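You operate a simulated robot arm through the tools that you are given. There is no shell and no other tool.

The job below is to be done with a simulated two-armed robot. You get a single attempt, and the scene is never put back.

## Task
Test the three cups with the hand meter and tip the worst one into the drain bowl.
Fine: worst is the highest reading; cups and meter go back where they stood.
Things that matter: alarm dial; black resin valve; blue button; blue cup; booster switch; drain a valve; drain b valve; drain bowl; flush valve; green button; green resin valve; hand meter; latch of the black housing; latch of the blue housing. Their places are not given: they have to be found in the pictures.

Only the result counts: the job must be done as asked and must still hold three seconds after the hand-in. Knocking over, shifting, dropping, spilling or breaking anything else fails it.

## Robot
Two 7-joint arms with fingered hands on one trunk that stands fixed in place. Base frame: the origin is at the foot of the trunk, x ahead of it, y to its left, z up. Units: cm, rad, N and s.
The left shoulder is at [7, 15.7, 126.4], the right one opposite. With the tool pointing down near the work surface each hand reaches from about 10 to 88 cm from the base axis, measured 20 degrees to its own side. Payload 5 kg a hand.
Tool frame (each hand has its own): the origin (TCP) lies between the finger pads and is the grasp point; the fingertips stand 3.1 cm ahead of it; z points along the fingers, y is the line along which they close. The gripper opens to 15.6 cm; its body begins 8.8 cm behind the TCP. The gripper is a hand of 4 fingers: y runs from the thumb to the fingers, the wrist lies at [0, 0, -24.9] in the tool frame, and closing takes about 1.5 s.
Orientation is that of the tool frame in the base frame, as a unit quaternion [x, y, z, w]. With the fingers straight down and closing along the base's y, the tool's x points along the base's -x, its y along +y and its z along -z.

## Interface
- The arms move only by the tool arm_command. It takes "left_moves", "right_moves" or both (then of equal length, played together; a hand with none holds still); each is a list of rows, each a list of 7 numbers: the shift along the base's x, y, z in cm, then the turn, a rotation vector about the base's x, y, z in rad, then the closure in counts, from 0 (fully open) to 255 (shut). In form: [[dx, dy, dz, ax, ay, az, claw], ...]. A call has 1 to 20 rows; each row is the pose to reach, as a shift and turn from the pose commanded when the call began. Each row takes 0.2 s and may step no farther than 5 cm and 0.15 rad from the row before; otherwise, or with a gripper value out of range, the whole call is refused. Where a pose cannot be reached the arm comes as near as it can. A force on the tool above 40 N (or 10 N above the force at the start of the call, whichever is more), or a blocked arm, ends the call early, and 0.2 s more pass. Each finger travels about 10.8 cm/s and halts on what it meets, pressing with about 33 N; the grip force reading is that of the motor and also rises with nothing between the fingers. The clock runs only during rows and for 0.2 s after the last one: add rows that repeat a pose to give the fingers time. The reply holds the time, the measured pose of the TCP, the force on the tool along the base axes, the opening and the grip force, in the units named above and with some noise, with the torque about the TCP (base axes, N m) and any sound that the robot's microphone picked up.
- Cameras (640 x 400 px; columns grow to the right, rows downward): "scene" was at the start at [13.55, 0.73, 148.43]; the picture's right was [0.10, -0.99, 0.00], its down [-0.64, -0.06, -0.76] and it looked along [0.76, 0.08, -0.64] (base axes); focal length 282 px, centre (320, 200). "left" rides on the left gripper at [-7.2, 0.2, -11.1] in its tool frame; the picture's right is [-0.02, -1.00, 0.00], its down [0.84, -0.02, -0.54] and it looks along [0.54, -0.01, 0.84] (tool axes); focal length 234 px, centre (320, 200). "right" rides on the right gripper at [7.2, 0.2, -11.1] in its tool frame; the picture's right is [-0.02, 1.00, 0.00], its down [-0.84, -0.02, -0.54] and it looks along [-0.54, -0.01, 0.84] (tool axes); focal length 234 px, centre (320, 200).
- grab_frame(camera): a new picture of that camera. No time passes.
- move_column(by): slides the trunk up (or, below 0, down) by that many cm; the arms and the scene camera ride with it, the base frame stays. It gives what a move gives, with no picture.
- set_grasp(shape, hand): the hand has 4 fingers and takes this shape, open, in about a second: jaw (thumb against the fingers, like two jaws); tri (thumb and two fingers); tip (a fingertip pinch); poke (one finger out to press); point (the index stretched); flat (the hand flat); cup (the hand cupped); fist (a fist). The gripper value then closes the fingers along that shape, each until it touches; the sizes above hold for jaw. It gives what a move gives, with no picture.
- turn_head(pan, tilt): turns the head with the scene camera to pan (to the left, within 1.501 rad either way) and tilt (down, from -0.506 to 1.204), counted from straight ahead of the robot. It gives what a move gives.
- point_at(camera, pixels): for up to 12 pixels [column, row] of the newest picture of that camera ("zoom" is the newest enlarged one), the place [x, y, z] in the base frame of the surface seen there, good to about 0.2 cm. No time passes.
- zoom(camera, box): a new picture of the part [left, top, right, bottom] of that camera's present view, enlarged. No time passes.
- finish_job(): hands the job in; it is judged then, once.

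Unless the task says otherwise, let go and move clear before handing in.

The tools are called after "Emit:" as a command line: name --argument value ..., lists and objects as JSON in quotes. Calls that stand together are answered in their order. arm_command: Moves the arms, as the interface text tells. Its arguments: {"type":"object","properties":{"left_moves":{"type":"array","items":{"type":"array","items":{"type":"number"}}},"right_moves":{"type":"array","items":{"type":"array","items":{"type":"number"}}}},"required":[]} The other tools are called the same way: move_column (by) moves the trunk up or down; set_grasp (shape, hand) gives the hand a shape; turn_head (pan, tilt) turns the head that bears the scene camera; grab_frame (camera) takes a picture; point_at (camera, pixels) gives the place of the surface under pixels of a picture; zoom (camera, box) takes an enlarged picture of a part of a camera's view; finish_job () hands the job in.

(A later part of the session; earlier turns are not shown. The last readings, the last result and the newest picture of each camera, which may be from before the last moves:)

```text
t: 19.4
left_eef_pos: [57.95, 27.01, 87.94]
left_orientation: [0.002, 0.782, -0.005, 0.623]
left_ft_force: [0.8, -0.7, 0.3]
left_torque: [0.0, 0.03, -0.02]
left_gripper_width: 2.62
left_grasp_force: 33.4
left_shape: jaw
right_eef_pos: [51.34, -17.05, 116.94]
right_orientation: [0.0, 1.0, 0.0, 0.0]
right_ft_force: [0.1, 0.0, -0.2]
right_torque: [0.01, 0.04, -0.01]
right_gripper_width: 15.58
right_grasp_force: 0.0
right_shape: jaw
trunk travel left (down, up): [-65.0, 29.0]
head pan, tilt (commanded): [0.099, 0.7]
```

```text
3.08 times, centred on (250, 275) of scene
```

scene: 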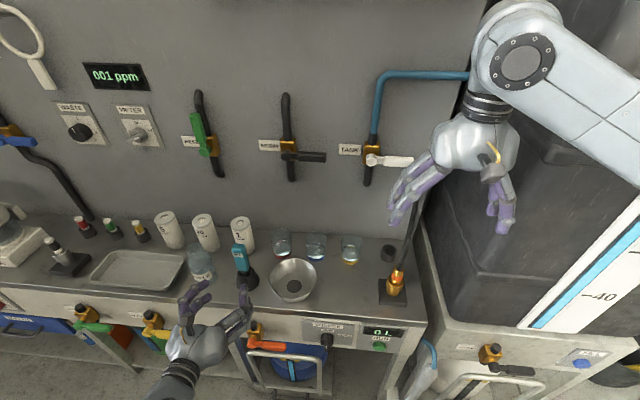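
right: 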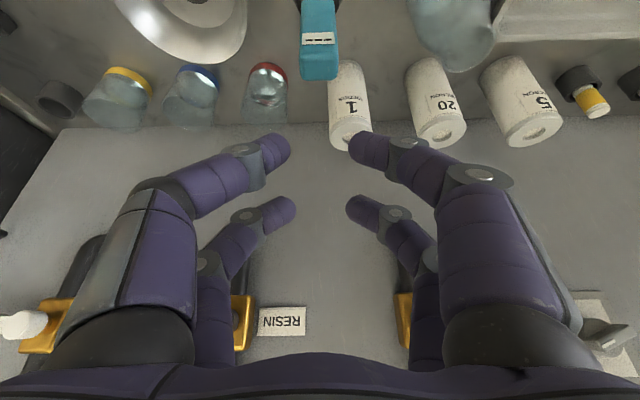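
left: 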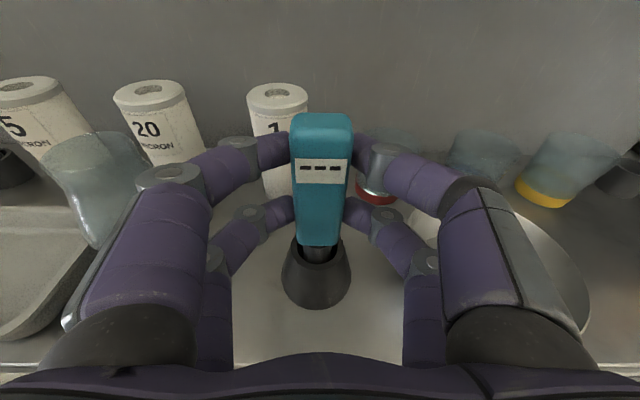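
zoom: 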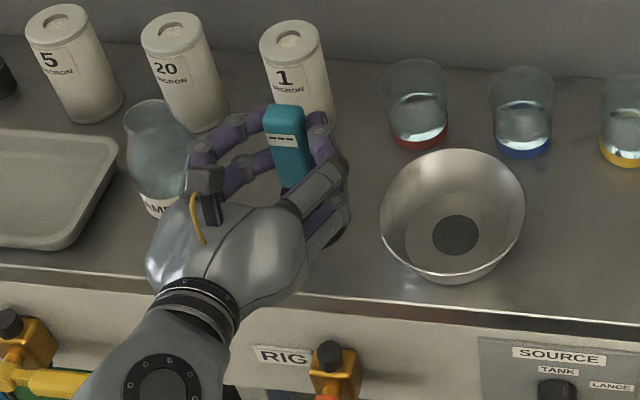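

Gripped at 2.62 cm width with 33 N on all four tips. I lift the meter straight up out of the cone.

Emit:
arm_command --left_moves '[[0, 0, 0.5, 0, 0, 0, 255], [0, 0, 1.5, 0, 0, 0, 255], [0, 0, 3, 0, 0, 0, 255], [0, 0, 5, 0, 0, 0, 255], [0, 0, 7, 0, 0, 0, 255], [0, 0, 9, 0, 0, 0, 255], [0, 0, 9, 0, 0, 0, 255]]'

Emit:
grab_frame --camera "left"

Emit:
zoom --camera "scene" --box '[150, 180, 350, 310]'

```text
t: 21.0
left_eef_pos: [57.88, 27.01, 97.06]
left_orientation: [0.002, 0.782, -0.005, 0.623]
left_ft_force: [-0.2, 0.8, -0.8]
left_torque: [-0.03, 0.02, 0.01]
left_gripper_width: 2.61
left_grasp_force: 33.0
left_shape: jaw
right_eef_pos: [51.33, -17.01, 116.87]
right_orientation: [-0.001, 1.0, -0.001, 0.0]
right_ft_force: [-0.5, 0.6, -0.4]
right_torque: [0.01, -0.01, 0.0]
right_gripper_width: 15.59
right_grasp_force: 0.0
right_shape: jaw
trunk travel left (down, up): [-65.0, 29.0]
head pan, tilt (commanded): [0.099, 0.7]
```

```text
taken
```

left: 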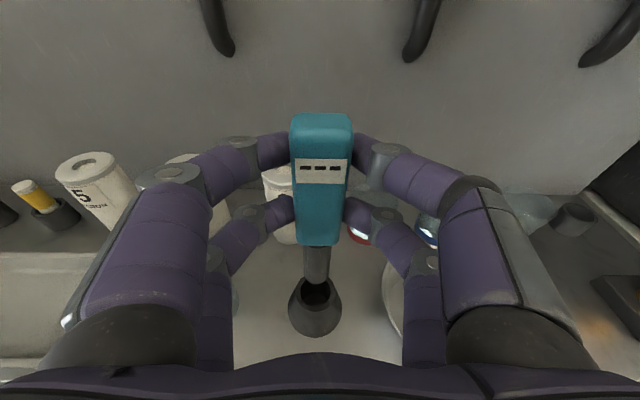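

```text
3.08 times, centred on (250, 245) of scene
```

zoom: 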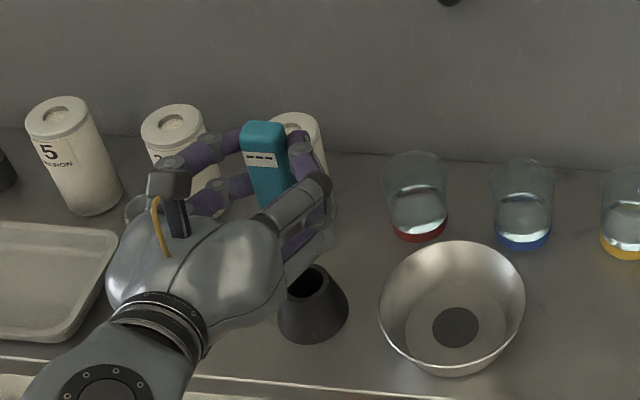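

Meter is out and the cone stayed. I zoom in to see the probe's length.

Emit:
zoom --camera "left" --box '[260, 100, 380, 350]'

Emit:
point_at --camera "left" --pixels '[[318, 235], [318, 243], [318, 250], [318, 260], [318, 270], [318, 280], [316, 290], [308, 260], [327, 260], [316, 310], [318, 200], [318, 170]]'

```text
1.60 times, centred on (320, 225) of left
```

zoom: 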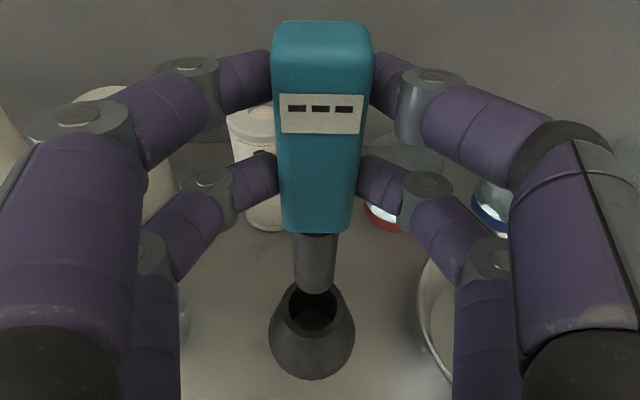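

```text
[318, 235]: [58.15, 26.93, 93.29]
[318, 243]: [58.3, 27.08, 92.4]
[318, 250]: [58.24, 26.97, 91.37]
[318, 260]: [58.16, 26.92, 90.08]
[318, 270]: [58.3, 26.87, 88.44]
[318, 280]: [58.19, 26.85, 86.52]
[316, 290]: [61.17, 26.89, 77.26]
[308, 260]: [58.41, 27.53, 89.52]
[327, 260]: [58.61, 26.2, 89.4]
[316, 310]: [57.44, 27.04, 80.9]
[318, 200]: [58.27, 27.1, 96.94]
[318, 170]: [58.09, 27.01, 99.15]
```

Probe tip is at z≈86.3 now, i.e. 10.7 cm below the TCP. Before moving over I measure the "1 MICRON" filter next to the red cup and re-check cup positions from the scene camera.

Emit:
grab_frame --camera "scene"

Emit:
zoom --camera "scene" --box '[225, 205, 385, 305]'

```text
taken
```

scene: 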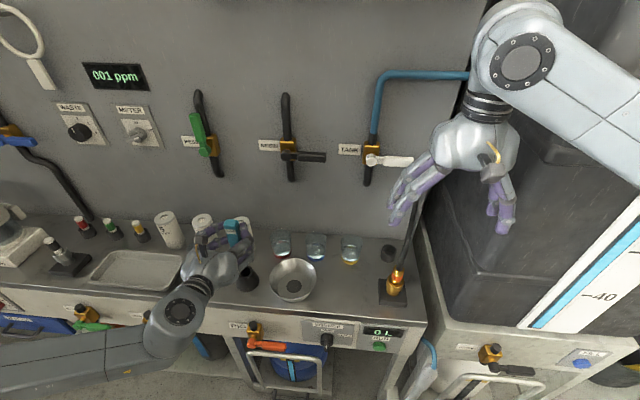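

```text
4.00 times, centred on (305, 255) of scene
```

zoom: 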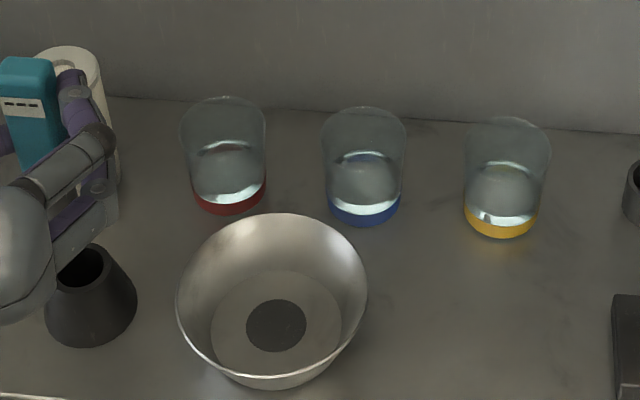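

Emit:
point_at --camera "zoom" --pixels '[[196, 201], [263, 193], [230, 212], [332, 210], [398, 203], [365, 222], [467, 217], [534, 215], [502, 235], [90, 55], [112, 170], [104, 90]]'

Emit:
point_at --camera "zoom" --pixels '[[182, 120], [264, 125], [323, 130], [404, 135], [466, 140], [548, 140], [225, 190], [365, 205], [500, 215], [225, 145], [365, 155], [502, 165]]'

```text
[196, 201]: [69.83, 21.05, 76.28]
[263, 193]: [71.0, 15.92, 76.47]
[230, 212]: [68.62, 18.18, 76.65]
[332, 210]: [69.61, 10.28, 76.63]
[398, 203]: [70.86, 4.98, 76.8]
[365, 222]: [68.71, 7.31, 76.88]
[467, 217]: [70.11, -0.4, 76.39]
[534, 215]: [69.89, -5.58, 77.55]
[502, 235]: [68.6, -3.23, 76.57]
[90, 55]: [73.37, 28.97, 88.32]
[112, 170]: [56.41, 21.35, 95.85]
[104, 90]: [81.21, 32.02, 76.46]
```

```text
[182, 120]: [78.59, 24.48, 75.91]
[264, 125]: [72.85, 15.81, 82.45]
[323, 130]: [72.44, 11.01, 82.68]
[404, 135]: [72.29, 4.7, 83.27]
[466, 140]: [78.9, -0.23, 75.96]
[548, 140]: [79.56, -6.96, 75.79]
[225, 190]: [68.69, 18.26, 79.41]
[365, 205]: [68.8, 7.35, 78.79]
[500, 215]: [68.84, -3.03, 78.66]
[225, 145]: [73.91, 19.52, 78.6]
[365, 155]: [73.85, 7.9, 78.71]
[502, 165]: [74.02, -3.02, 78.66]
```

Cup centres are about (71.8, 18.8), (71.8, 7.8), (71.8, -3.2), rim z≈83.2, liquid surface z≈78.65; the filter stays clear (y≥26.3). I move the meter over the red cup at safe height.

Emit:
arm_command --left_moves '[[0, -2, 1, 0, 0, 0, 255], [0, -5, 1.5, 0, 0, 0, 255], [0, -8.2, 1.5, 0, 0, 0, 255], [3, -8.2, 1.5, 0, 0, 0, 255], [6, -8.2, 1.5, 0, 0, 0, 255], [9, -8.2, 1.5, 0, 0, 0, 255], [12.3, -8.2, 1.5, 0, 0, 0, 255], [12.3, -8.2, 1.5, 0, 0, 0, 255]]'

Emit:
grab_frame --camera "left"

Emit:
zoom --camera "scene" --box '[210, 190, 370, 290]'

```text
t: 22.8
left_eef_pos: [70.21, 18.71, 98.5]
left_orientation: [0.003, 0.782, -0.006, 0.623]
left_ft_force: [0.0, -0.6, -0.6]
left_torque: [-0.01, 0.03, -0.01]
left_gripper_width: 2.6
left_grasp_force: 32.9
left_shape: jaw
right_eef_pos: [51.18, -17.09, 116.89]
right_orientation: [0.001, 1.0, 0.0, 0.0]
right_ft_force: [-0.3, 0.9, -0.1]
right_torque: [-0.03, 0.04, 0.0]
right_gripper_width: 15.61
right_grasp_force: 0.0
right_shape: jaw
trunk travel left (down, up): [-65.0, 29.0]
head pan, tilt (commanded): [0.099, 0.7]
```

```text
taken
```

left: 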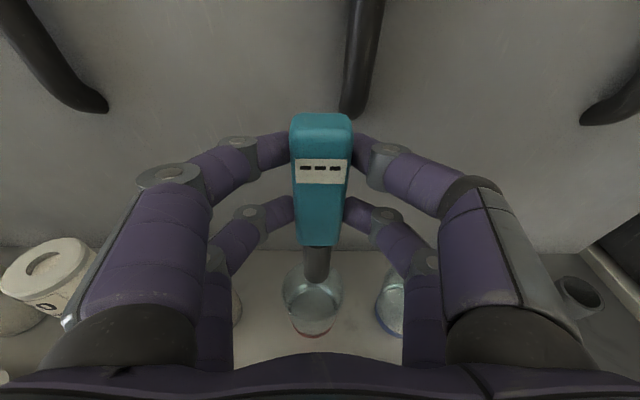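

```text
4.00 times, centred on (290, 240) of scene
```

zoom: 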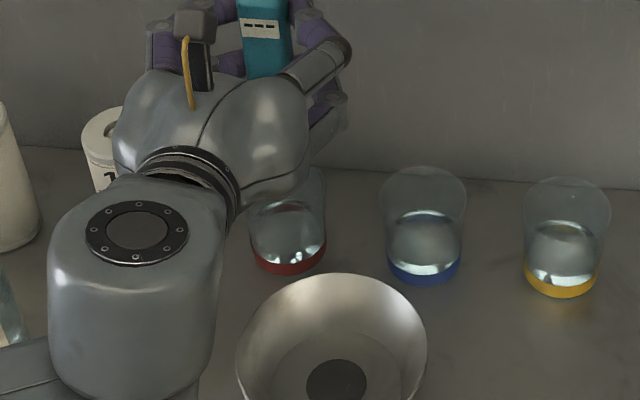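

The probe hangs over the red cup (cup around (312,298) in the left view). I zoom to check the lateral alignment.

Emit:
zoom --camera "left" --box '[240, 220, 400, 345]'

Emit:
point_at --camera "left" --pixels '[[284, 285], [340, 285], [300, 330], [312, 336], [326, 330], [316, 270], [305, 260], [328, 260], [312, 315], [296, 318], [330, 318], [316, 279]]'

```text
3.20 times, centred on (320, 282) of left
```

zoom: 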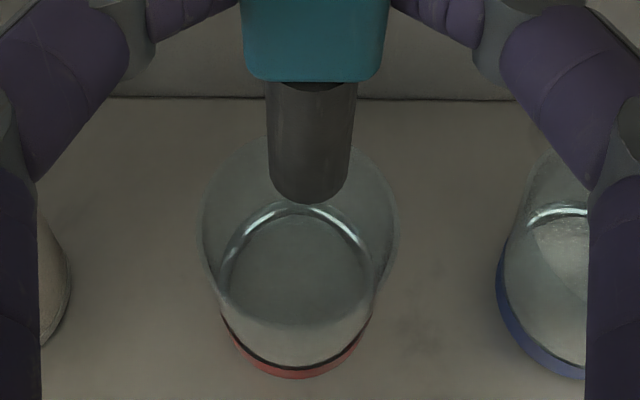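

```text
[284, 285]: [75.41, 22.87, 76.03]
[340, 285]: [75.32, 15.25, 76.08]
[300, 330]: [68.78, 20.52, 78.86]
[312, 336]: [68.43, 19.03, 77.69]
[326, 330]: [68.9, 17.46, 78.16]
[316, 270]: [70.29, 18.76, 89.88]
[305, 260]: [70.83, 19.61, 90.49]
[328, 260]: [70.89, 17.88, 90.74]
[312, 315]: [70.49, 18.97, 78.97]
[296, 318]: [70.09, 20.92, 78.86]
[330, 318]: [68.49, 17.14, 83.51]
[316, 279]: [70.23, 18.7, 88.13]
```

Probe and cup agree within ~0.3 cm; I nudge +0.2 in y and lower to just above the liquid (tip ≈79.5), checking forces.

Emit:
arm_command --left_moves '[[0, 0.2, -2, 0, 0, 0, 255], [0, 0.2, -4, 0, 0, 0, 255], [0, 0.2, -6, 0, 0, 0, 255], [0, 0.2, -7.5, 0, 0, 0, 255], [0, 0.2, -8.5, 0, 0, 0, 255], [0, 0.2, -8.5, 0, 0, 0, 255]]'

Emit:
grab_frame --camera "left"

Emit:
zoom --camera "scene" --box '[210, 200, 370, 300]'

```text
t: 24.2
left_eef_pos: [70.2, 18.95, 90.08]
left_orientation: [0.003, 0.782, -0.005, 0.623]
left_ft_force: [0.7, -0.6, -1.1]
left_torque: [0.03, 0.02, 0.03]
left_gripper_width: 2.58
left_grasp_force: 33.1
left_shape: jaw
right_eef_pos: [51.3, -16.97, 116.96]
right_orientation: [0.0, 1.0, 0.0, 0.0]
right_ft_force: [0.0, 0.1, 0.1]
right_torque: [0.01, 0.02, -0.02]
right_gripper_width: 15.62
right_grasp_force: 0.0
right_shape: jaw
trunk travel left (down, up): [-65.0, 29.0]
head pan, tilt (commanded): [0.099, 0.7]
```

```text
taken
```

left: 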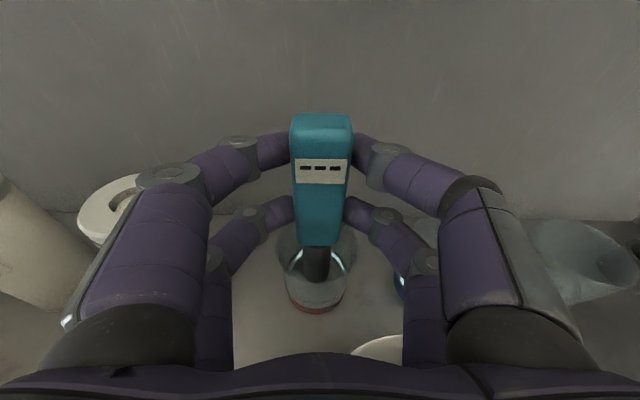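

```text
4.00 times, centred on (290, 250) of scene
```

zoom: 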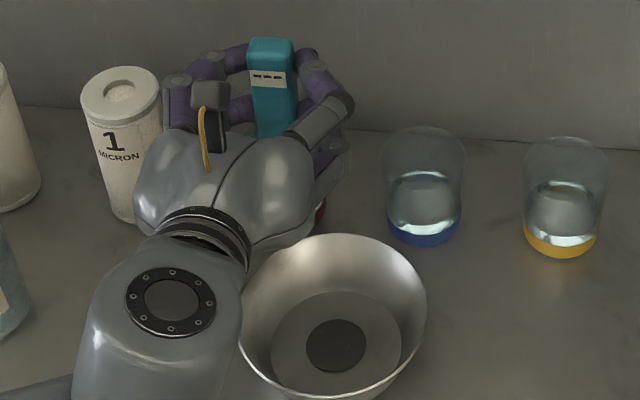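

Still "---", no contact. I check the clearance between the finger knuckles and the filter and the lower knuckles before going deeper.

Emit:
point_at --camera "left" --pixels '[[165, 175], [238, 145], [150, 200], [110, 195], [125, 230], [250, 212], [215, 255], [385, 215], [425, 262], [560, 230], [375, 345], [315, 262]]'

Emit:
zoom --camera "left" --box '[240, 200, 400, 325]'

```text
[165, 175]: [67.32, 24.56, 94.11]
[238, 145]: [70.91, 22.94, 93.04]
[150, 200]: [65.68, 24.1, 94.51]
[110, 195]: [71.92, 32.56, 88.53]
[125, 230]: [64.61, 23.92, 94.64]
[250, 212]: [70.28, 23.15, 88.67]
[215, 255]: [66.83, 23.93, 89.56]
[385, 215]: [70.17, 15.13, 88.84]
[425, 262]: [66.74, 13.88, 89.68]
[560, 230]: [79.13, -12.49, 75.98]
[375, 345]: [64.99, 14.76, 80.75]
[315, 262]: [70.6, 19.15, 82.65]
```

```text
3.20 times, centred on (320, 262) of left
```

zoom: 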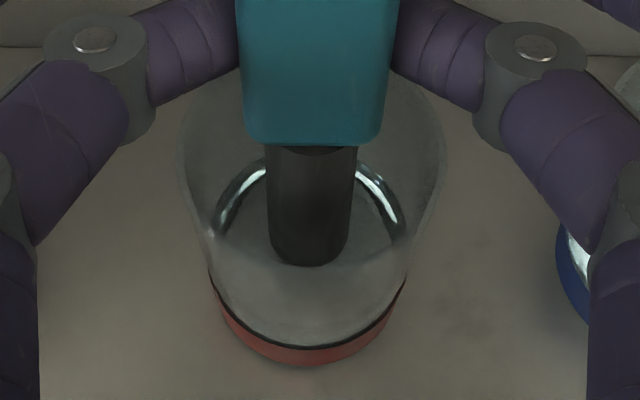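

Clear of the filter (knuckles y≤25, filter y≥26.3), probe centred in the cup. I lower the probe another 1.7 cm into the liquid.

Emit:
arm_command --left_moves '[[0, 0, -0.6, 0, 0, 0, 255], [0, 0, -1.2, 0, 0, 0, 255], [0, 0, -1.7, 0, 0, 0, 255], [0, 0, -1.7, 0, 0, 0, 255], [0, 0, -1.7, 0, 0, 0, 255], [0, 0, -1.7, 0, 0, 0, 255]]'

Emit:
zoom --camera "left" --box '[220, 100, 420, 340]'

Emit:
zoom --camera "left" --box '[280, 145, 360, 195]'

```text
t: 25.6
left_eef_pos: [70.23, 18.94, 88.26]
left_orientation: [0.002, 0.782, -0.004, 0.623]
left_ft_force: [0.2, 0.1, -1.5]
left_torque: [0.01, 0.04, -0.01]
left_gripper_width: 2.59
left_grasp_force: 33.0
left_shape: jaw
right_eef_pos: [51.26, -17.1, 116.97]
right_orientation: [0.0, 1.0, -0.001, 0.0]
right_ft_force: [-0.2, 0.0, -0.6]
right_torque: [-0.01, -0.01, -0.03]
right_gripper_width: 15.58
right_grasp_force: 0.0
right_shape: jaw
trunk travel left (down, up): [-65.0, 29.0]
head pan, tilt (commanded): [0.099, 0.7]
```

```text
1.67 times, centred on (320, 220) of left
```

zoom: 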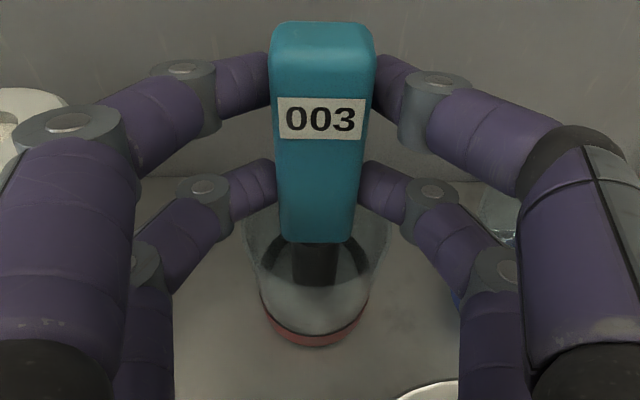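

```text
8.00 times, centred on (320, 170) of left
```

zoom: 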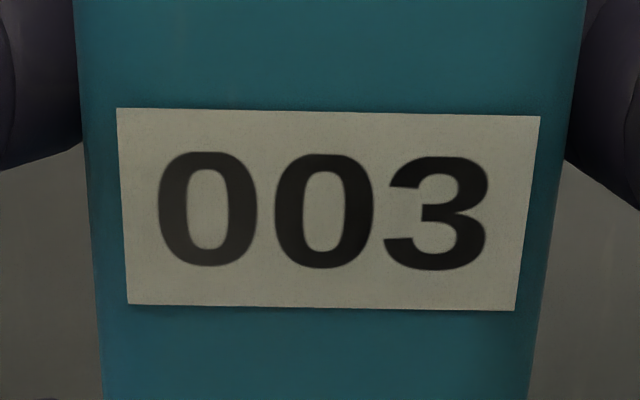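

Red cup reads 003. I wait a moment to see whether the reading settles.

Emit:
arm_command --left_moves '[[0, 0, 0, 0, 0, 0, 255], [0, 0, 0, 0, 0, 0, 255], [0, 0, 0, 0, 0, 0, 255], [0, 0, 0, 0, 0, 0, 255], [0, 0, 0, 0, 0, 0, 255], [0, 0, 0, 0, 0, 0, 255], [0, 0, 0, 0, 0, 0, 255], [0, 0, 0, 0, 0, 0, 255], [0, 0, 0, 0, 0, 0, 255], [0, 0, 0, 0, 0, 0, 255]]'

Emit:
zoom --camera "left" --box '[280, 145, 360, 195]'

```text
t: 27.8
left_eef_pos: [70.2, 19.03, 88.35]
left_orientation: [0.002, 0.782, -0.005, 0.623]
left_ft_force: [0.5, 0.1, -0.5]
left_torque: [-0.01, 0.0, 0.04]
left_gripper_width: 2.6
left_grasp_force: 32.3
left_shape: jaw
right_eef_pos: [51.08, -17.11, 116.87]
right_orientation: [0.0, 1.0, 0.0, 0.0]
right_ft_force: [0.2, -0.6, 0.3]
right_torque: [0.03, 0.0, 0.0]
right_gripper_width: 15.59
right_grasp_force: 0.0
right_shape: jaw
trunk travel left (down, up): [-65.0, 29.0]
head pan, tilt (commanded): [0.099, 0.7]
```

```text
8.00 times, centred on (320, 170) of left
```

zoom: 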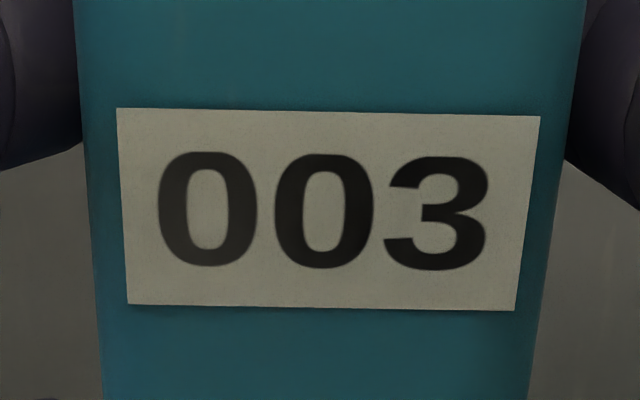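

Red stays at 003. I raise the meter 9.5 cm and move it over the blue cup.

Emit:
arm_command --left_moves '[[0, 0, 1, 0, 0, 0, 255], [0, 0, 3, 0, 0, 0, 255], [0, 0, 6, 0, 0, 0, 255], [0, 0, 9.5, 0, 0, 0, 255], [0, -3, 9.5, 0, 0, 0, 255], [0, -6, 9.5, 0, 0, 0, 255], [0, -9, 9.5, 0, 0, 0, 255], [0, -11.1, 9.5, 0, 0, 0, 255], [0, -11.1, 9.5, 0, 0, 0, 255]]'

Emit:
grab_frame --camera "left"

Emit:
zoom --camera "left" --box '[240, 220, 400, 345]'

Emit:
grab_frame --camera "scene"

```text
t: 29.8
left_eef_pos: [70.2, 7.82, 97.88]
left_orientation: [0.001, 0.782, -0.004, 0.623]
left_ft_force: [0.2, -0.1, -0.4]
left_torque: [-0.02, -0.03, -0.01]
left_gripper_width: 2.58
left_grasp_force: 32.7
left_shape: jaw
right_eef_pos: [51.2, -17.13, 117.01]
right_orientation: [0.0, 1.0, -0.001, 0.001]
right_ft_force: [-0.3, -0.5, 0.2]
right_torque: [-0.01, -0.01, 0.01]
right_gripper_width: 15.58
right_grasp_force: 0.1
right_shape: jaw
trunk travel left (down, up): [-65.0, 29.0]
head pan, tilt (commanded): [0.099, 0.7]
```

```text
taken
```

left: 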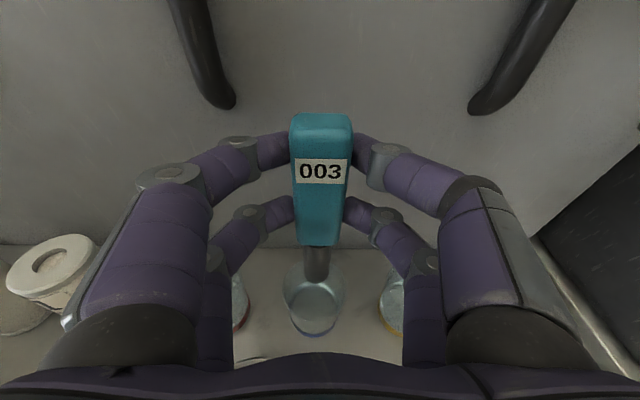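

```text
3.20 times, centred on (320, 282) of left
```

zoom: 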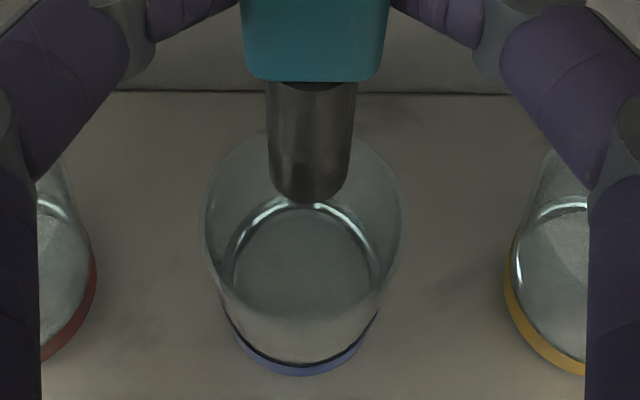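

```text
taken
```

scene: 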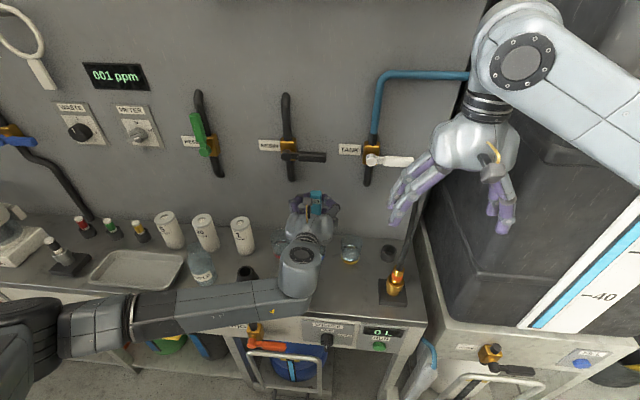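

The display holds the last reading, and the probe is centred over the blue cup (rim 198–405, probe 311 in the zoom). I lower it to the same dip depth.

Emit:
arm_command --left_moves '[[0, 0, -2, 0, 0, 0, 255], [0, 0, -4, 0, 0, 0, 255], [0, 0, -6, 0, 0, 0, 255], [0, 0, -7.5, 0, 0, 0, 255], [0, 0, -8.5, 0, 0, 0, 255], [0, 0, -9.1, 0, 0, 0, 255], [0, 0, -9.5, 0, 0, 0, 255], [0, 0, -9.5, 0, 0, 0, 255], [0, 0, -9.5, 0, 0, 0, 255], [0, 0, -9.5, 0, 0, 0, 255], [0, 0, -9.5, 0, 0, 0, 255], [0, 0, -9.5, 0, 0, 0, 255], [0, 0, -9.5, 0, 0, 0, 255]]'

Emit:
grab_frame --camera "left"

Emit:
zoom --camera "left" --box '[280, 145, 360, 195]'

```text
t: 32.6
left_eef_pos: [70.17, 7.87, 88.32]
left_orientation: [0.002, 0.782, -0.005, 0.623]
left_ft_force: [-0.5, -0.5, -0.5]
left_torque: [0.0, 0.01, 0.0]
left_gripper_width: 2.61
left_grasp_force: 32.2
left_shape: jaw
right_eef_pos: [51.31, -17.1, 116.91]
right_orientation: [-0.001, 1.0, 0.0, 0.0]
right_ft_force: [-0.3, 0.4, 0.7]
right_torque: [0.0, -0.01, 0.01]
right_gripper_width: 15.59
right_grasp_force: 0.0
right_shape: jaw
trunk travel left (down, up): [-65.0, 29.0]
head pan, tilt (commanded): [0.099, 0.7]
```

```text
taken
```

left: 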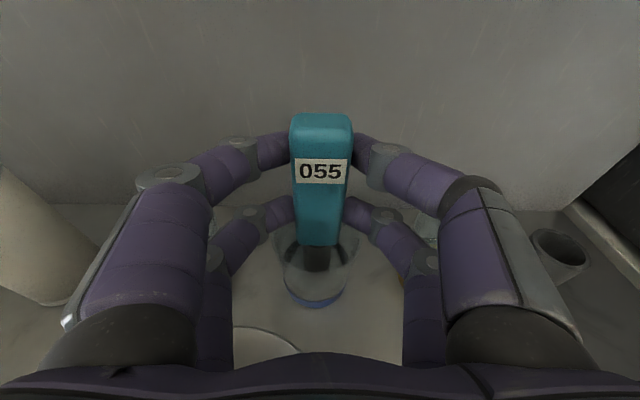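

```text
8.00 times, centred on (320, 170) of left
```

zoom: 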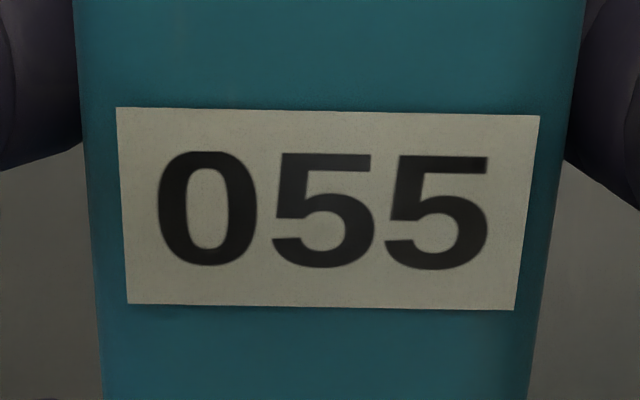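

Blue cup reads 055. I raise the meter and move on to the yellow cup.

Emit:
arm_command --left_moves '[[0, 0, 1, 0, 0, 0, 255], [0, 0, 3, 0, 0, 0, 255], [0, 0, 6, 0, 0, 0, 255], [0, 0, 9.5, 0, 0, 0, 255], [0, -3, 9.5, 0, 0, 0, 255], [0, -6, 9.5, 0, 0, 0, 255], [0, -9, 9.5, 0, 0, 0, 255], [0, -11.0, 9.5, 0, 0, 0, 255], [0, -11.0, 9.5, 0, 0, 0, 255]]'

Emit:
grab_frame --camera "left"

Emit:
zoom --camera "left" --box '[240, 220, 400, 345]'

Emit:
grab_frame --camera "scene"

```text
t: 34.6
left_eef_pos: [70.22, -3.02, 97.99]
left_orientation: [0.001, 0.782, -0.004, 0.623]
left_ft_force: [0.0, -0.3, -0.5]
left_torque: [0.0, 0.02, -0.01]
left_gripper_width: 2.6
left_grasp_force: 32.8
left_shape: jaw
right_eef_pos: [51.23, -17.07, 117.07]
right_orientation: [0.0, 1.0, 0.0, 0.0]
right_ft_force: [-0.2, -0.7, -0.4]
right_torque: [-0.04, 0.01, -0.03]
right_gripper_width: 15.6
right_grasp_force: 0.1
right_shape: jaw
trunk travel left (down, up): [-65.0, 29.0]
head pan, tilt (commanded): [0.099, 0.7]
```

```text
taken
```

left: 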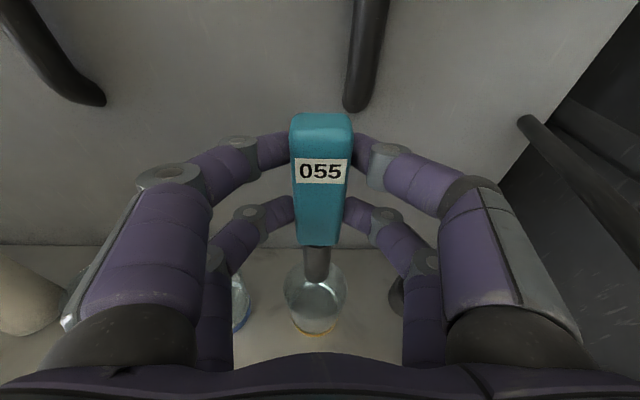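

```text
3.20 times, centred on (320, 282) of left
```

zoom: 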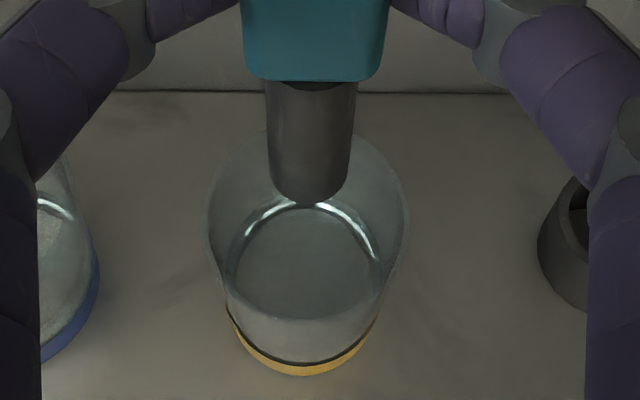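

```text
taken
```

scene: 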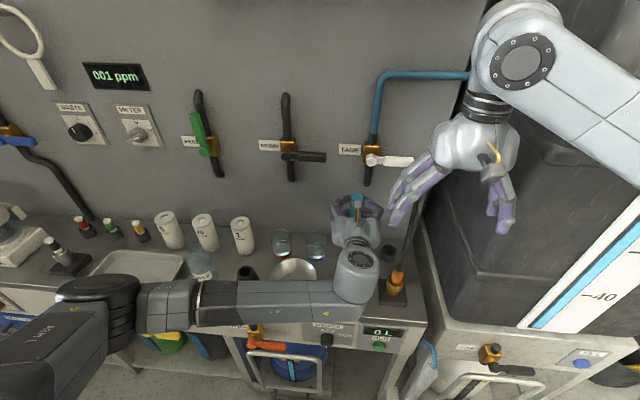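

Probe is centred over the yellow cup (rim 206–408). I dip it to the same depth.

Emit:
arm_command --left_moves '[[0, 0, -2, 0, 0, 0, 255], [0, 0, -4, 0, 0, 0, 255], [0, 0, -6, 0, 0, 0, 255], [0, 0, -7.5, 0, 0, 0, 255], [0, 0, -8.5, 0, 0, 0, 255], [0, 0, -9.1, 0, 0, 0, 255], [0, 0, -9.5, 0, 0, 0, 255], [0, 0, -9.5, 0, 0, 0, 255], [0, 0, -9.5, 0, 0, 0, 255], [0, 0, -9.5, 0, 0, 0, 255], [0, 0, -9.5, 0, 0, 0, 255], [0, 0, -9.5, 0, 0, 0, 255], [0, 0, -9.5, 0, 0, 0, 255]]'

Emit:
grab_frame --camera "left"

Emit:
zoom --camera "left" --box '[280, 145, 360, 195]'

```text
t: 37.4
left_eef_pos: [70.23, -3.19, 88.32]
left_orientation: [0.002, 0.782, -0.005, 0.623]
left_ft_force: [-0.4, -0.1, -0.7]
left_torque: [0.02, 0.02, -0.02]
left_gripper_width: 2.59
left_grasp_force: 32.8
left_shape: jaw
right_eef_pos: [51.31, -17.07, 116.96]
right_orientation: [0.001, 1.0, -0.001, 0.0]
right_ft_force: [0.4, -0.3, -0.1]
right_torque: [0.02, 0.01, 0.02]
right_gripper_width: 15.58
right_grasp_force: 0.0
right_shape: jaw
trunk travel left (down, up): [-65.0, 29.0]
head pan, tilt (commanded): [0.099, 0.7]
```

```text
taken
```

left: 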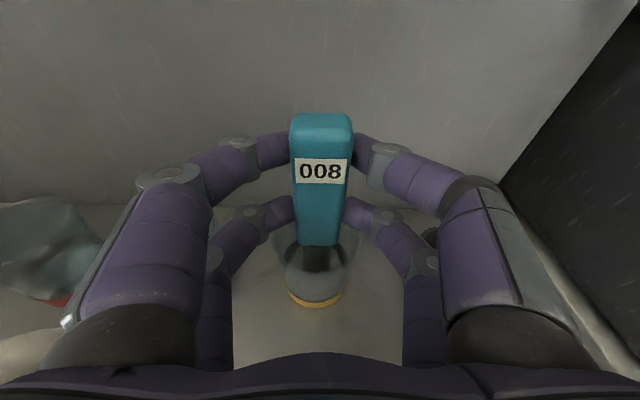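

```text
8.00 times, centred on (320, 170) of left
```

zoom: 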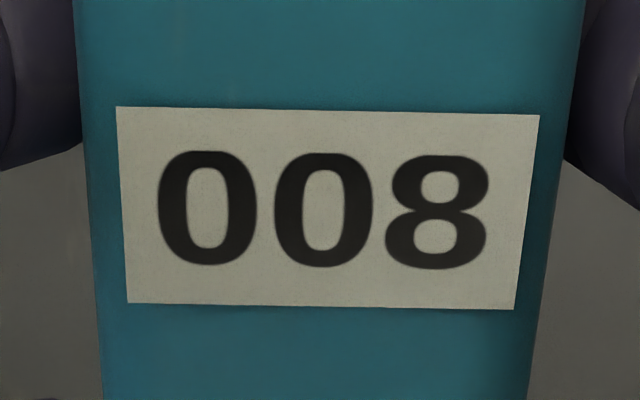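

Yellow reads 008, so the blue cup (055) is the worst. I take the meter back: up, back over the bench, then left to above its cone.

Emit:
arm_command --left_moves '[[0, 0, 1, 0, 0, 0, 255], [0, 0, 4, 0, 0, 0, 255], [0, 0, 7.5, 0, 0, 0, 255], [0, 0, 10, 0, 0, 0, 255], [-4, 0, 10, 0, 0, 0, 255], [-8, 0, 10, 0, 0, 0, 255], [-12.3, 0, 10, 0, 0, 0, 255], [-12.3, 4.3, 10, 0, 0, 0, 255], [-12.3, 8.6, 10, 0, 0, 0, 255], [-12.3, 12.9, 10, 0, 0, 0, 255], [-12.3, 17.2, 10, 0, 0, 0, 255], [-12.3, 21.5, 10, 0, 0, 0, 255], [-12.3, 25.8, 10, 0, 0, 0, 255], [-12.3, 30.1, 10, 0, 0, 0, 255], [-12.3, 30.1, 10, 0, 0, 0, 255]]'

Emit:
grab_frame --camera "left"

Emit:
zoom --camera "left" --box '[240, 220, 400, 345]'

Emit:
zoom --camera "scene" --box '[150, 180, 350, 310]'

```text
t: 40.6
left_eef_pos: [57.93, 26.92, 98.26]
left_orientation: [0.003, 0.782, -0.005, 0.623]
left_ft_force: [0.5, 1.1, -1.0]
left_torque: [0.0, 0.05, 0.01]
left_gripper_width: 2.58
left_grasp_force: 32.6
left_shape: jaw
right_eef_pos: [51.23, -17.1, 116.95]
right_orientation: [0.0, 1.0, 0.0, 0.0]
right_ft_force: [-0.1, -0.3, 0.1]
right_torque: [0.0, 0.0, -0.02]
right_gripper_width: 15.59
right_grasp_force: 0.1
right_shape: jaw
trunk travel left (down, up): [-65.0, 29.0]
head pan, tilt (commanded): [0.099, 0.7]
```

```text
taken
```

left: 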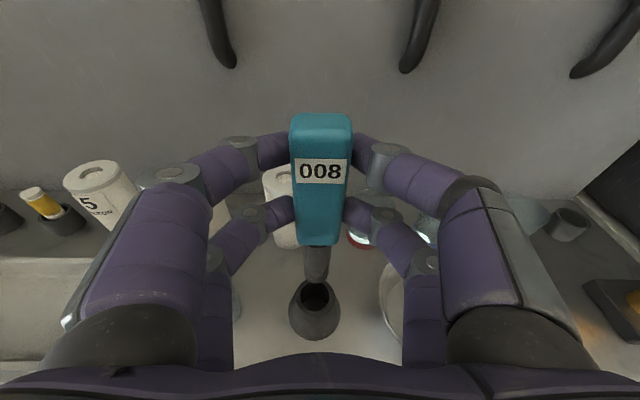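

```text
3.20 times, centred on (320, 282) of left
```

zoom: 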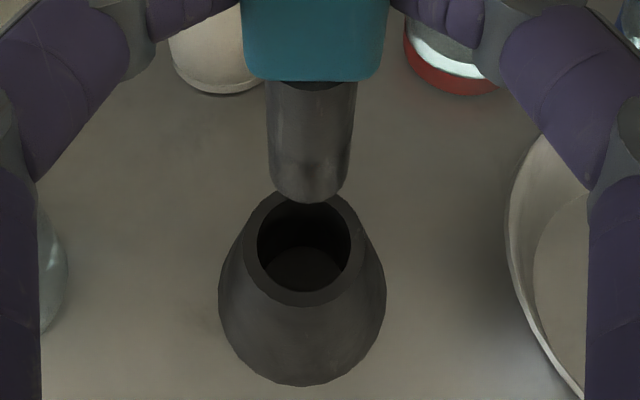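

```text
3.08 times, centred on (250, 245) of scene
```

zoom: 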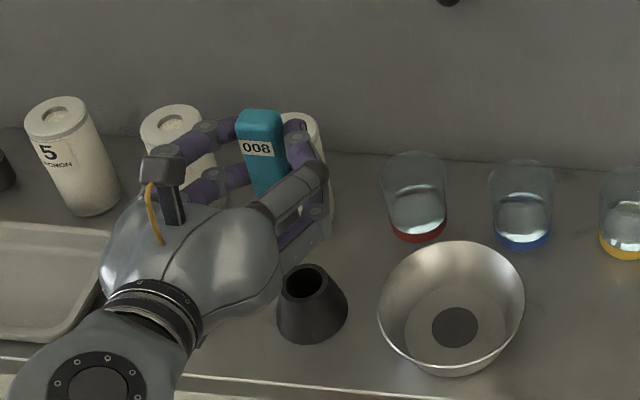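

The probe is above the cone's hole as at lift-out. I lower it back along the same path.

Emit:
arm_command --left_moves '[[0, 0, -2, 0, 0, 0, 255], [0, 0, -4, 0, 0, 0, 255], [0, 0, -5.5, 0, 0, 0, 255], [0, 0, -7, 0, 0, 0, 255], [0, 0, -8.5, 0, 0, 0, 255], [0, 0, -9.5, 0, 0, 0, 255], [0, 0, -9.9, 0, 0, 0, 255], [0, 0, -10.2, 0, 0, 0, 255], [0, 0, -10.2, 0, 0, 0, 255]]'

Emit:
grab_frame --camera "left"

Emit:
zoom --camera "scene" --box '[150, 210, 350, 340]'

```text
t: 42.6
left_eef_pos: [57.98, 27.01, 88.11]
left_orientation: [0.003, 0.783, -0.005, 0.623]
left_ft_force: [0.3, 0.0, -0.8]
left_torque: [0.03, 0.03, 0.01]
left_gripper_width: 2.58
left_grasp_force: 33.0
left_shape: jaw
right_eef_pos: [51.27, -17.14, 116.92]
right_orientation: [0.0, 1.0, 0.001, 0.0]
right_ft_force: [-0.1, -0.9, 0.0]
right_torque: [0.0, 0.01, -0.01]
right_gripper_width: 15.62
right_grasp_force: 0.0
right_shape: jaw
trunk travel left (down, up): [-65.0, 29.0]
head pan, tilt (commanded): [0.099, 0.7]
```

```text
taken
```

left: 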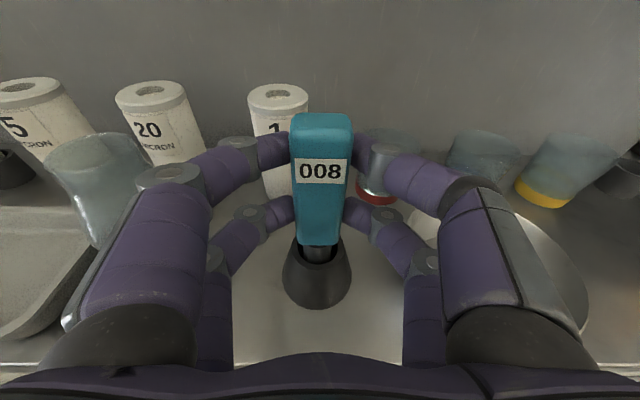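

```text
3.08 times, centred on (250, 275) of scene
```

zoom: 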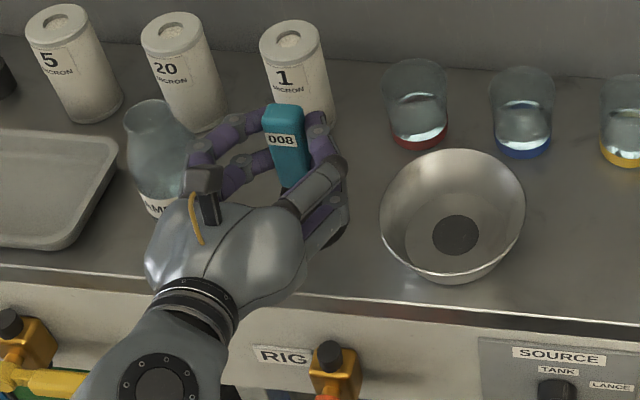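

The meter is back in its cone at z≈88.1, as before. I settle the last 0.1 cm, open to 5.5 cm and back straight out.

Emit:
arm_command --left_moves '[[0, 0, -0.1, 0, 0, 0, 255], [0, 0, -0.1, 0, 0, 0, 230], [0, 0, -0.1, 0, 0, 0, 200], [0, 0, -0.1, 0, 0, 0, 165], [0, 0, -0.1, 0, 0, 0, 165], [0, 0, -0.1, 0, 0, 0, 165], [-2, 0, -0.1, 0, 0, 0, 165], [-5, 0, -0.1, 0, 0, 0, 165], [-9, 0, -0.1, 0, 0, 0, 165], [-12, 0, -0.1, 0, 0, 0, 165]]'

Emit:
grab_frame --camera "left"

Emit:
grab_frame --camera "scene"

```text
t: 44.8
left_eef_pos: [45.98, 26.97, 88.07]
left_orientation: [0.002, 0.782, -0.005, 0.623]
left_ft_force: [0.0, 0.1, 0.7]
left_torque: [-0.03, -0.02, -0.02]
left_gripper_width: 5.44
left_grasp_force: 0.0
left_shape: jaw
right_eef_pos: [51.24, -17.1, 116.95]
right_orientation: [0.0, 1.0, 0.0, 0.0]
right_ft_force: [0.6, -0.3, 0.2]
right_torque: [0.01, -0.03, 0.03]
right_gripper_width: 15.59
right_grasp_force: 0.0
right_shape: jaw
trunk travel left (down, up): [-65.0, 29.0]
head pan, tilt (commanded): [0.099, 0.7]
```

```text
taken
```

left: 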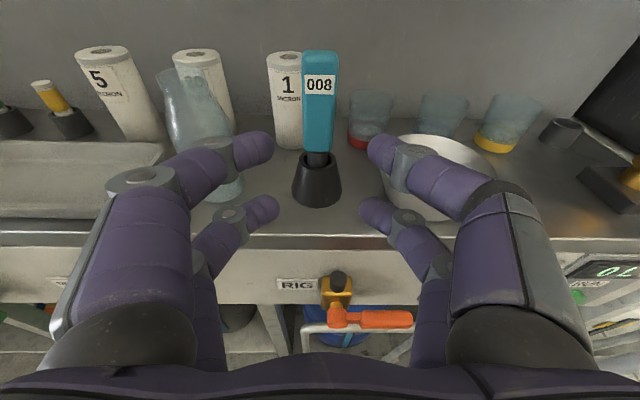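

```text
taken
```

scene: 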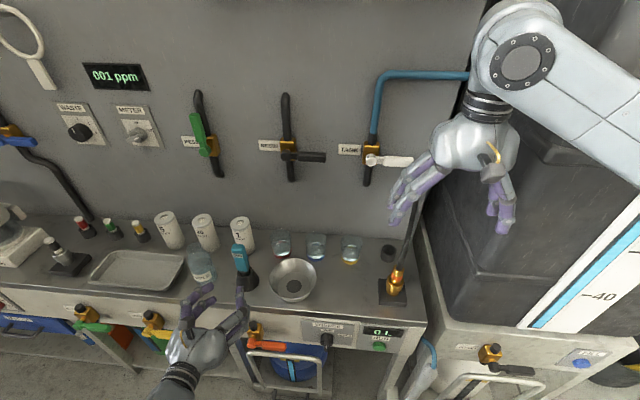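

The meter stands back in its cone and displays 008 (last reading). Now for the blue cup: a low straight-ahead hand would hit the bowl, so I'll grip with the left hand pitched ~65° and yawed ~25°; first I raise and dry-run that orientation in free air.

Emit:
arm_command --left_moves '[[0, 0, 4, 0, 0, 0, 120], [0, 0, 8, 0, 0, 0, 120], [0, -1, 11, 0, 0, 0, 120], [2, -5, 12, -0.0117, 0.0528, 0.1086, 120], [4, -9, 12, -0.0234, 0.1055, 0.2172, 120], [6, -13, 12, -0.0351, 0.1583, 0.3257, 120], [8, -17, 12, -0.0468, 0.211, 0.4343, 120], [10, -20.5, 12, -0.0468, 0.211, 0.4343, 120]]'

Emit:
grab_frame --camera "scene"

Emit:
grab_frame --camera "left"

```text
t: 46.6
left_eef_pos: [55.89, 6.44, 99.98]
left_orientation: [-0.179, 0.825, 0.112, 0.525]
left_ft_force: [-0.5, -1.8, -0.1]
left_torque: [0.04, 0.03, 0.1]
left_gripper_width: 8.28
left_grasp_force: 0.1
left_shape: jaw
left hand out of reach, approached as far as the arm can: row 4
right_eef_pos: [51.2, -17.39, 116.92]
right_orientation: [0.0, 1.0, 0.002, 0.0]
right_ft_force: [-0.8, -0.7, -0.3]
right_torque: [0.0, 0.01, -0.03]
right_gripper_width: 15.57
right_grasp_force: 0.1
right_shape: jaw
trunk travel left (down, up): [-65.0, 29.0]
head pan, tilt (commanded): [0.099, 0.7]
```

```text
taken
```

scene: 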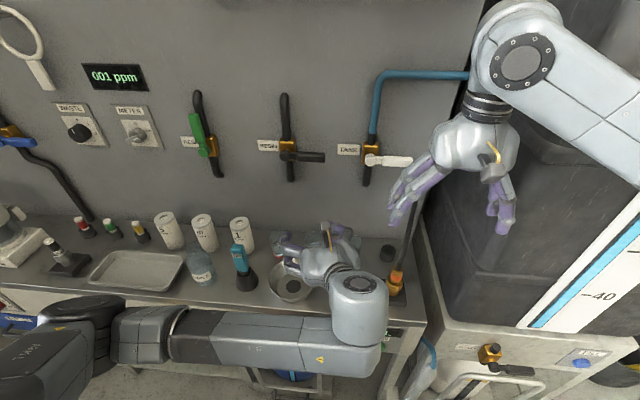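

```text
taken
```

left: 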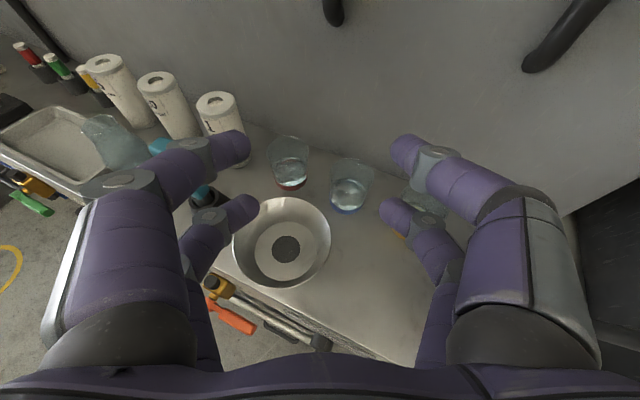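

Orientation matches the plan (65° pitch, 25° yaw). Now a dry-run of the pour roll (120° about the hand's horizontal heading, mouth toward the left) at this safe height with the empty hand.

Emit:
arm_command --left_moves '[[0, 0, 0, -0.1268, -0.0592, 0, 120], [0, 0, 0, -0.2536, -0.1184, 0, 120], [0, 0, 0, -0.3804, -0.1777, 0, 120], [0, 0, 0, -0.5072, -0.2369, 0, 120], [0, 0, 0, -0.634, -0.2961, 0, 120], [0, 0, 0, -0.7608, -0.3553, 0, 120], [0, 0, 0, -0.8876, -0.4145, 0, 120], [0, 0, 0, -1.0144, -0.4738, 0, 120], [0, 0, 0, -1.1412, -0.533, 0, 120], [0, 0, 0, -1.268, -0.5922, 0, 120], [0, 0, 0, -1.3948, -0.6514, 0, 120], [0, 0, 0, -1.5216, -0.7106, 0, 120], [0, 0, 0, -1.6484, -0.7699, 0, 120], [0, 0, 0, -1.7752, -0.8291, 0, 120], [0, 0, 0, -1.898, -0.886, 0, 120]]'

Emit:
grab_frame --camera "scene"

Emit:
grab_frame --camera "left"

```text
t: 49.8
left_eef_pos: [56.06, 6.33, 100.02]
left_orientation: [0.542, -0.306, 0.659, -0.423]
left_ft_force: [-0.4, -1.1, 1.2]
left_torque: [0.0, -0.04, -0.01]
left_gripper_width: 8.29
left_grasp_force: 0.1
left_shape: jaw
right_eef_pos: [51.24, -17.09, 116.88]
right_orientation: [0.0, 1.0, 0.0, 0.001]
right_ft_force: [0.4, 0.0, -0.1]
right_torque: [0.01, 0.01, -0.01]
right_gripper_width: 15.6
right_grasp_force: 0.1
right_shape: jaw
trunk travel left (down, up): [-65.0, 29.0]
head pan, tilt (commanded): [0.099, 0.7]
```

```text
taken
```

scene: 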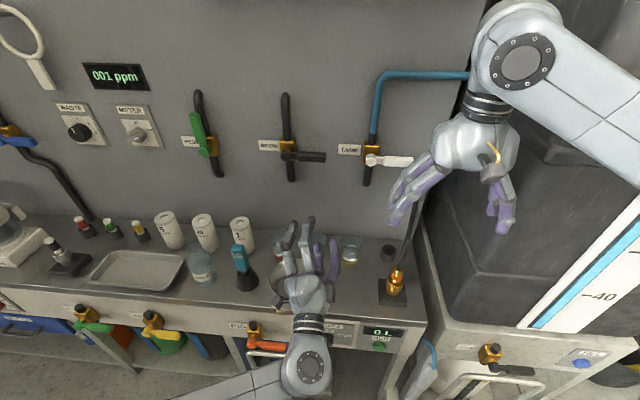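

```text
taken
```

left: 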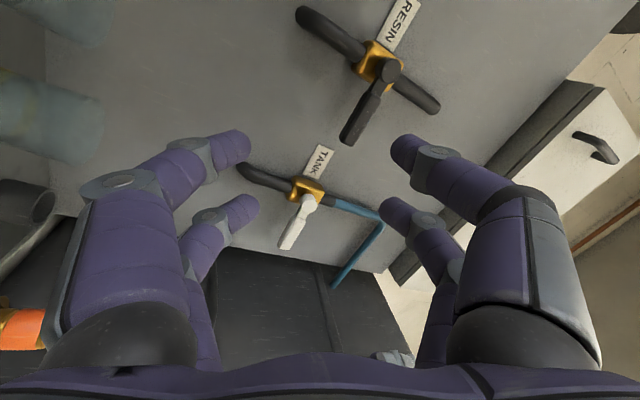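

The full 120° roll is reachable with no collision. I unroll now; I'll use a steeper 45° pitch for gripping the cup because the palm must stay above the bowl rim.

Emit:
arm_command --left_moves '[[0, 0, 0, 0.1268, 0.0592, 0, 120], [0, 0, 0, 0.2536, 0.1184, 0, 120], [0, 0, 0, 0.3804, 0.1777, 0, 120], [0, 0, 0, 0.5072, 0.2369, 0, 120], [0, 0, 0, 0.634, 0.2961, 0, 120], [0, 0, 0, 0.7608, 0.3553, 0, 120], [0, 0, 0, 0.8876, 0.4145, 0, 120], [0, 0, 0, 1.0144, 0.4738, 0, 120], [0, 0, 0, 1.1412, 0.533, 0, 120], [0, 0, 0, 1.268, 0.5922, 0, 120], [0, 0, 0, 1.3948, 0.6514, 0, 120], [0, 0, 0, 1.5216, 0.7106, 0, 120], [0, 0, 0, 1.6484, 0.7699, 0, 120], [0, 0, 0, 1.7752, 0.8291, 0, 120], [0, 0, 0, 1.898, 0.886, 0, 120]]'

```text
t: 53.0
left_eef_pos: [55.96, 6.5, 99.96]
left_orientation: [-0.18, 0.825, 0.112, 0.523]
left_ft_force: [0.1, -0.3, -0.8]
left_torque: [0.0, -0.01, 0.02]
left_gripper_width: 8.25
left_grasp_force: 0.1
left_shape: jaw
right_eef_pos: [51.3, -17.2, 116.99]
right_orientation: [0.0, 1.0, 0.0, 0.0]
right_ft_force: [-0.2, -0.6, 0.2]
right_torque: [0.0, 0.02, -0.02]
right_gripper_width: 15.59
right_grasp_force: 0.0
right_shape: jaw
trunk travel left (down, up): [-65.0, 29.0]
head pan, tilt (commanded): [0.099, 0.7]
```

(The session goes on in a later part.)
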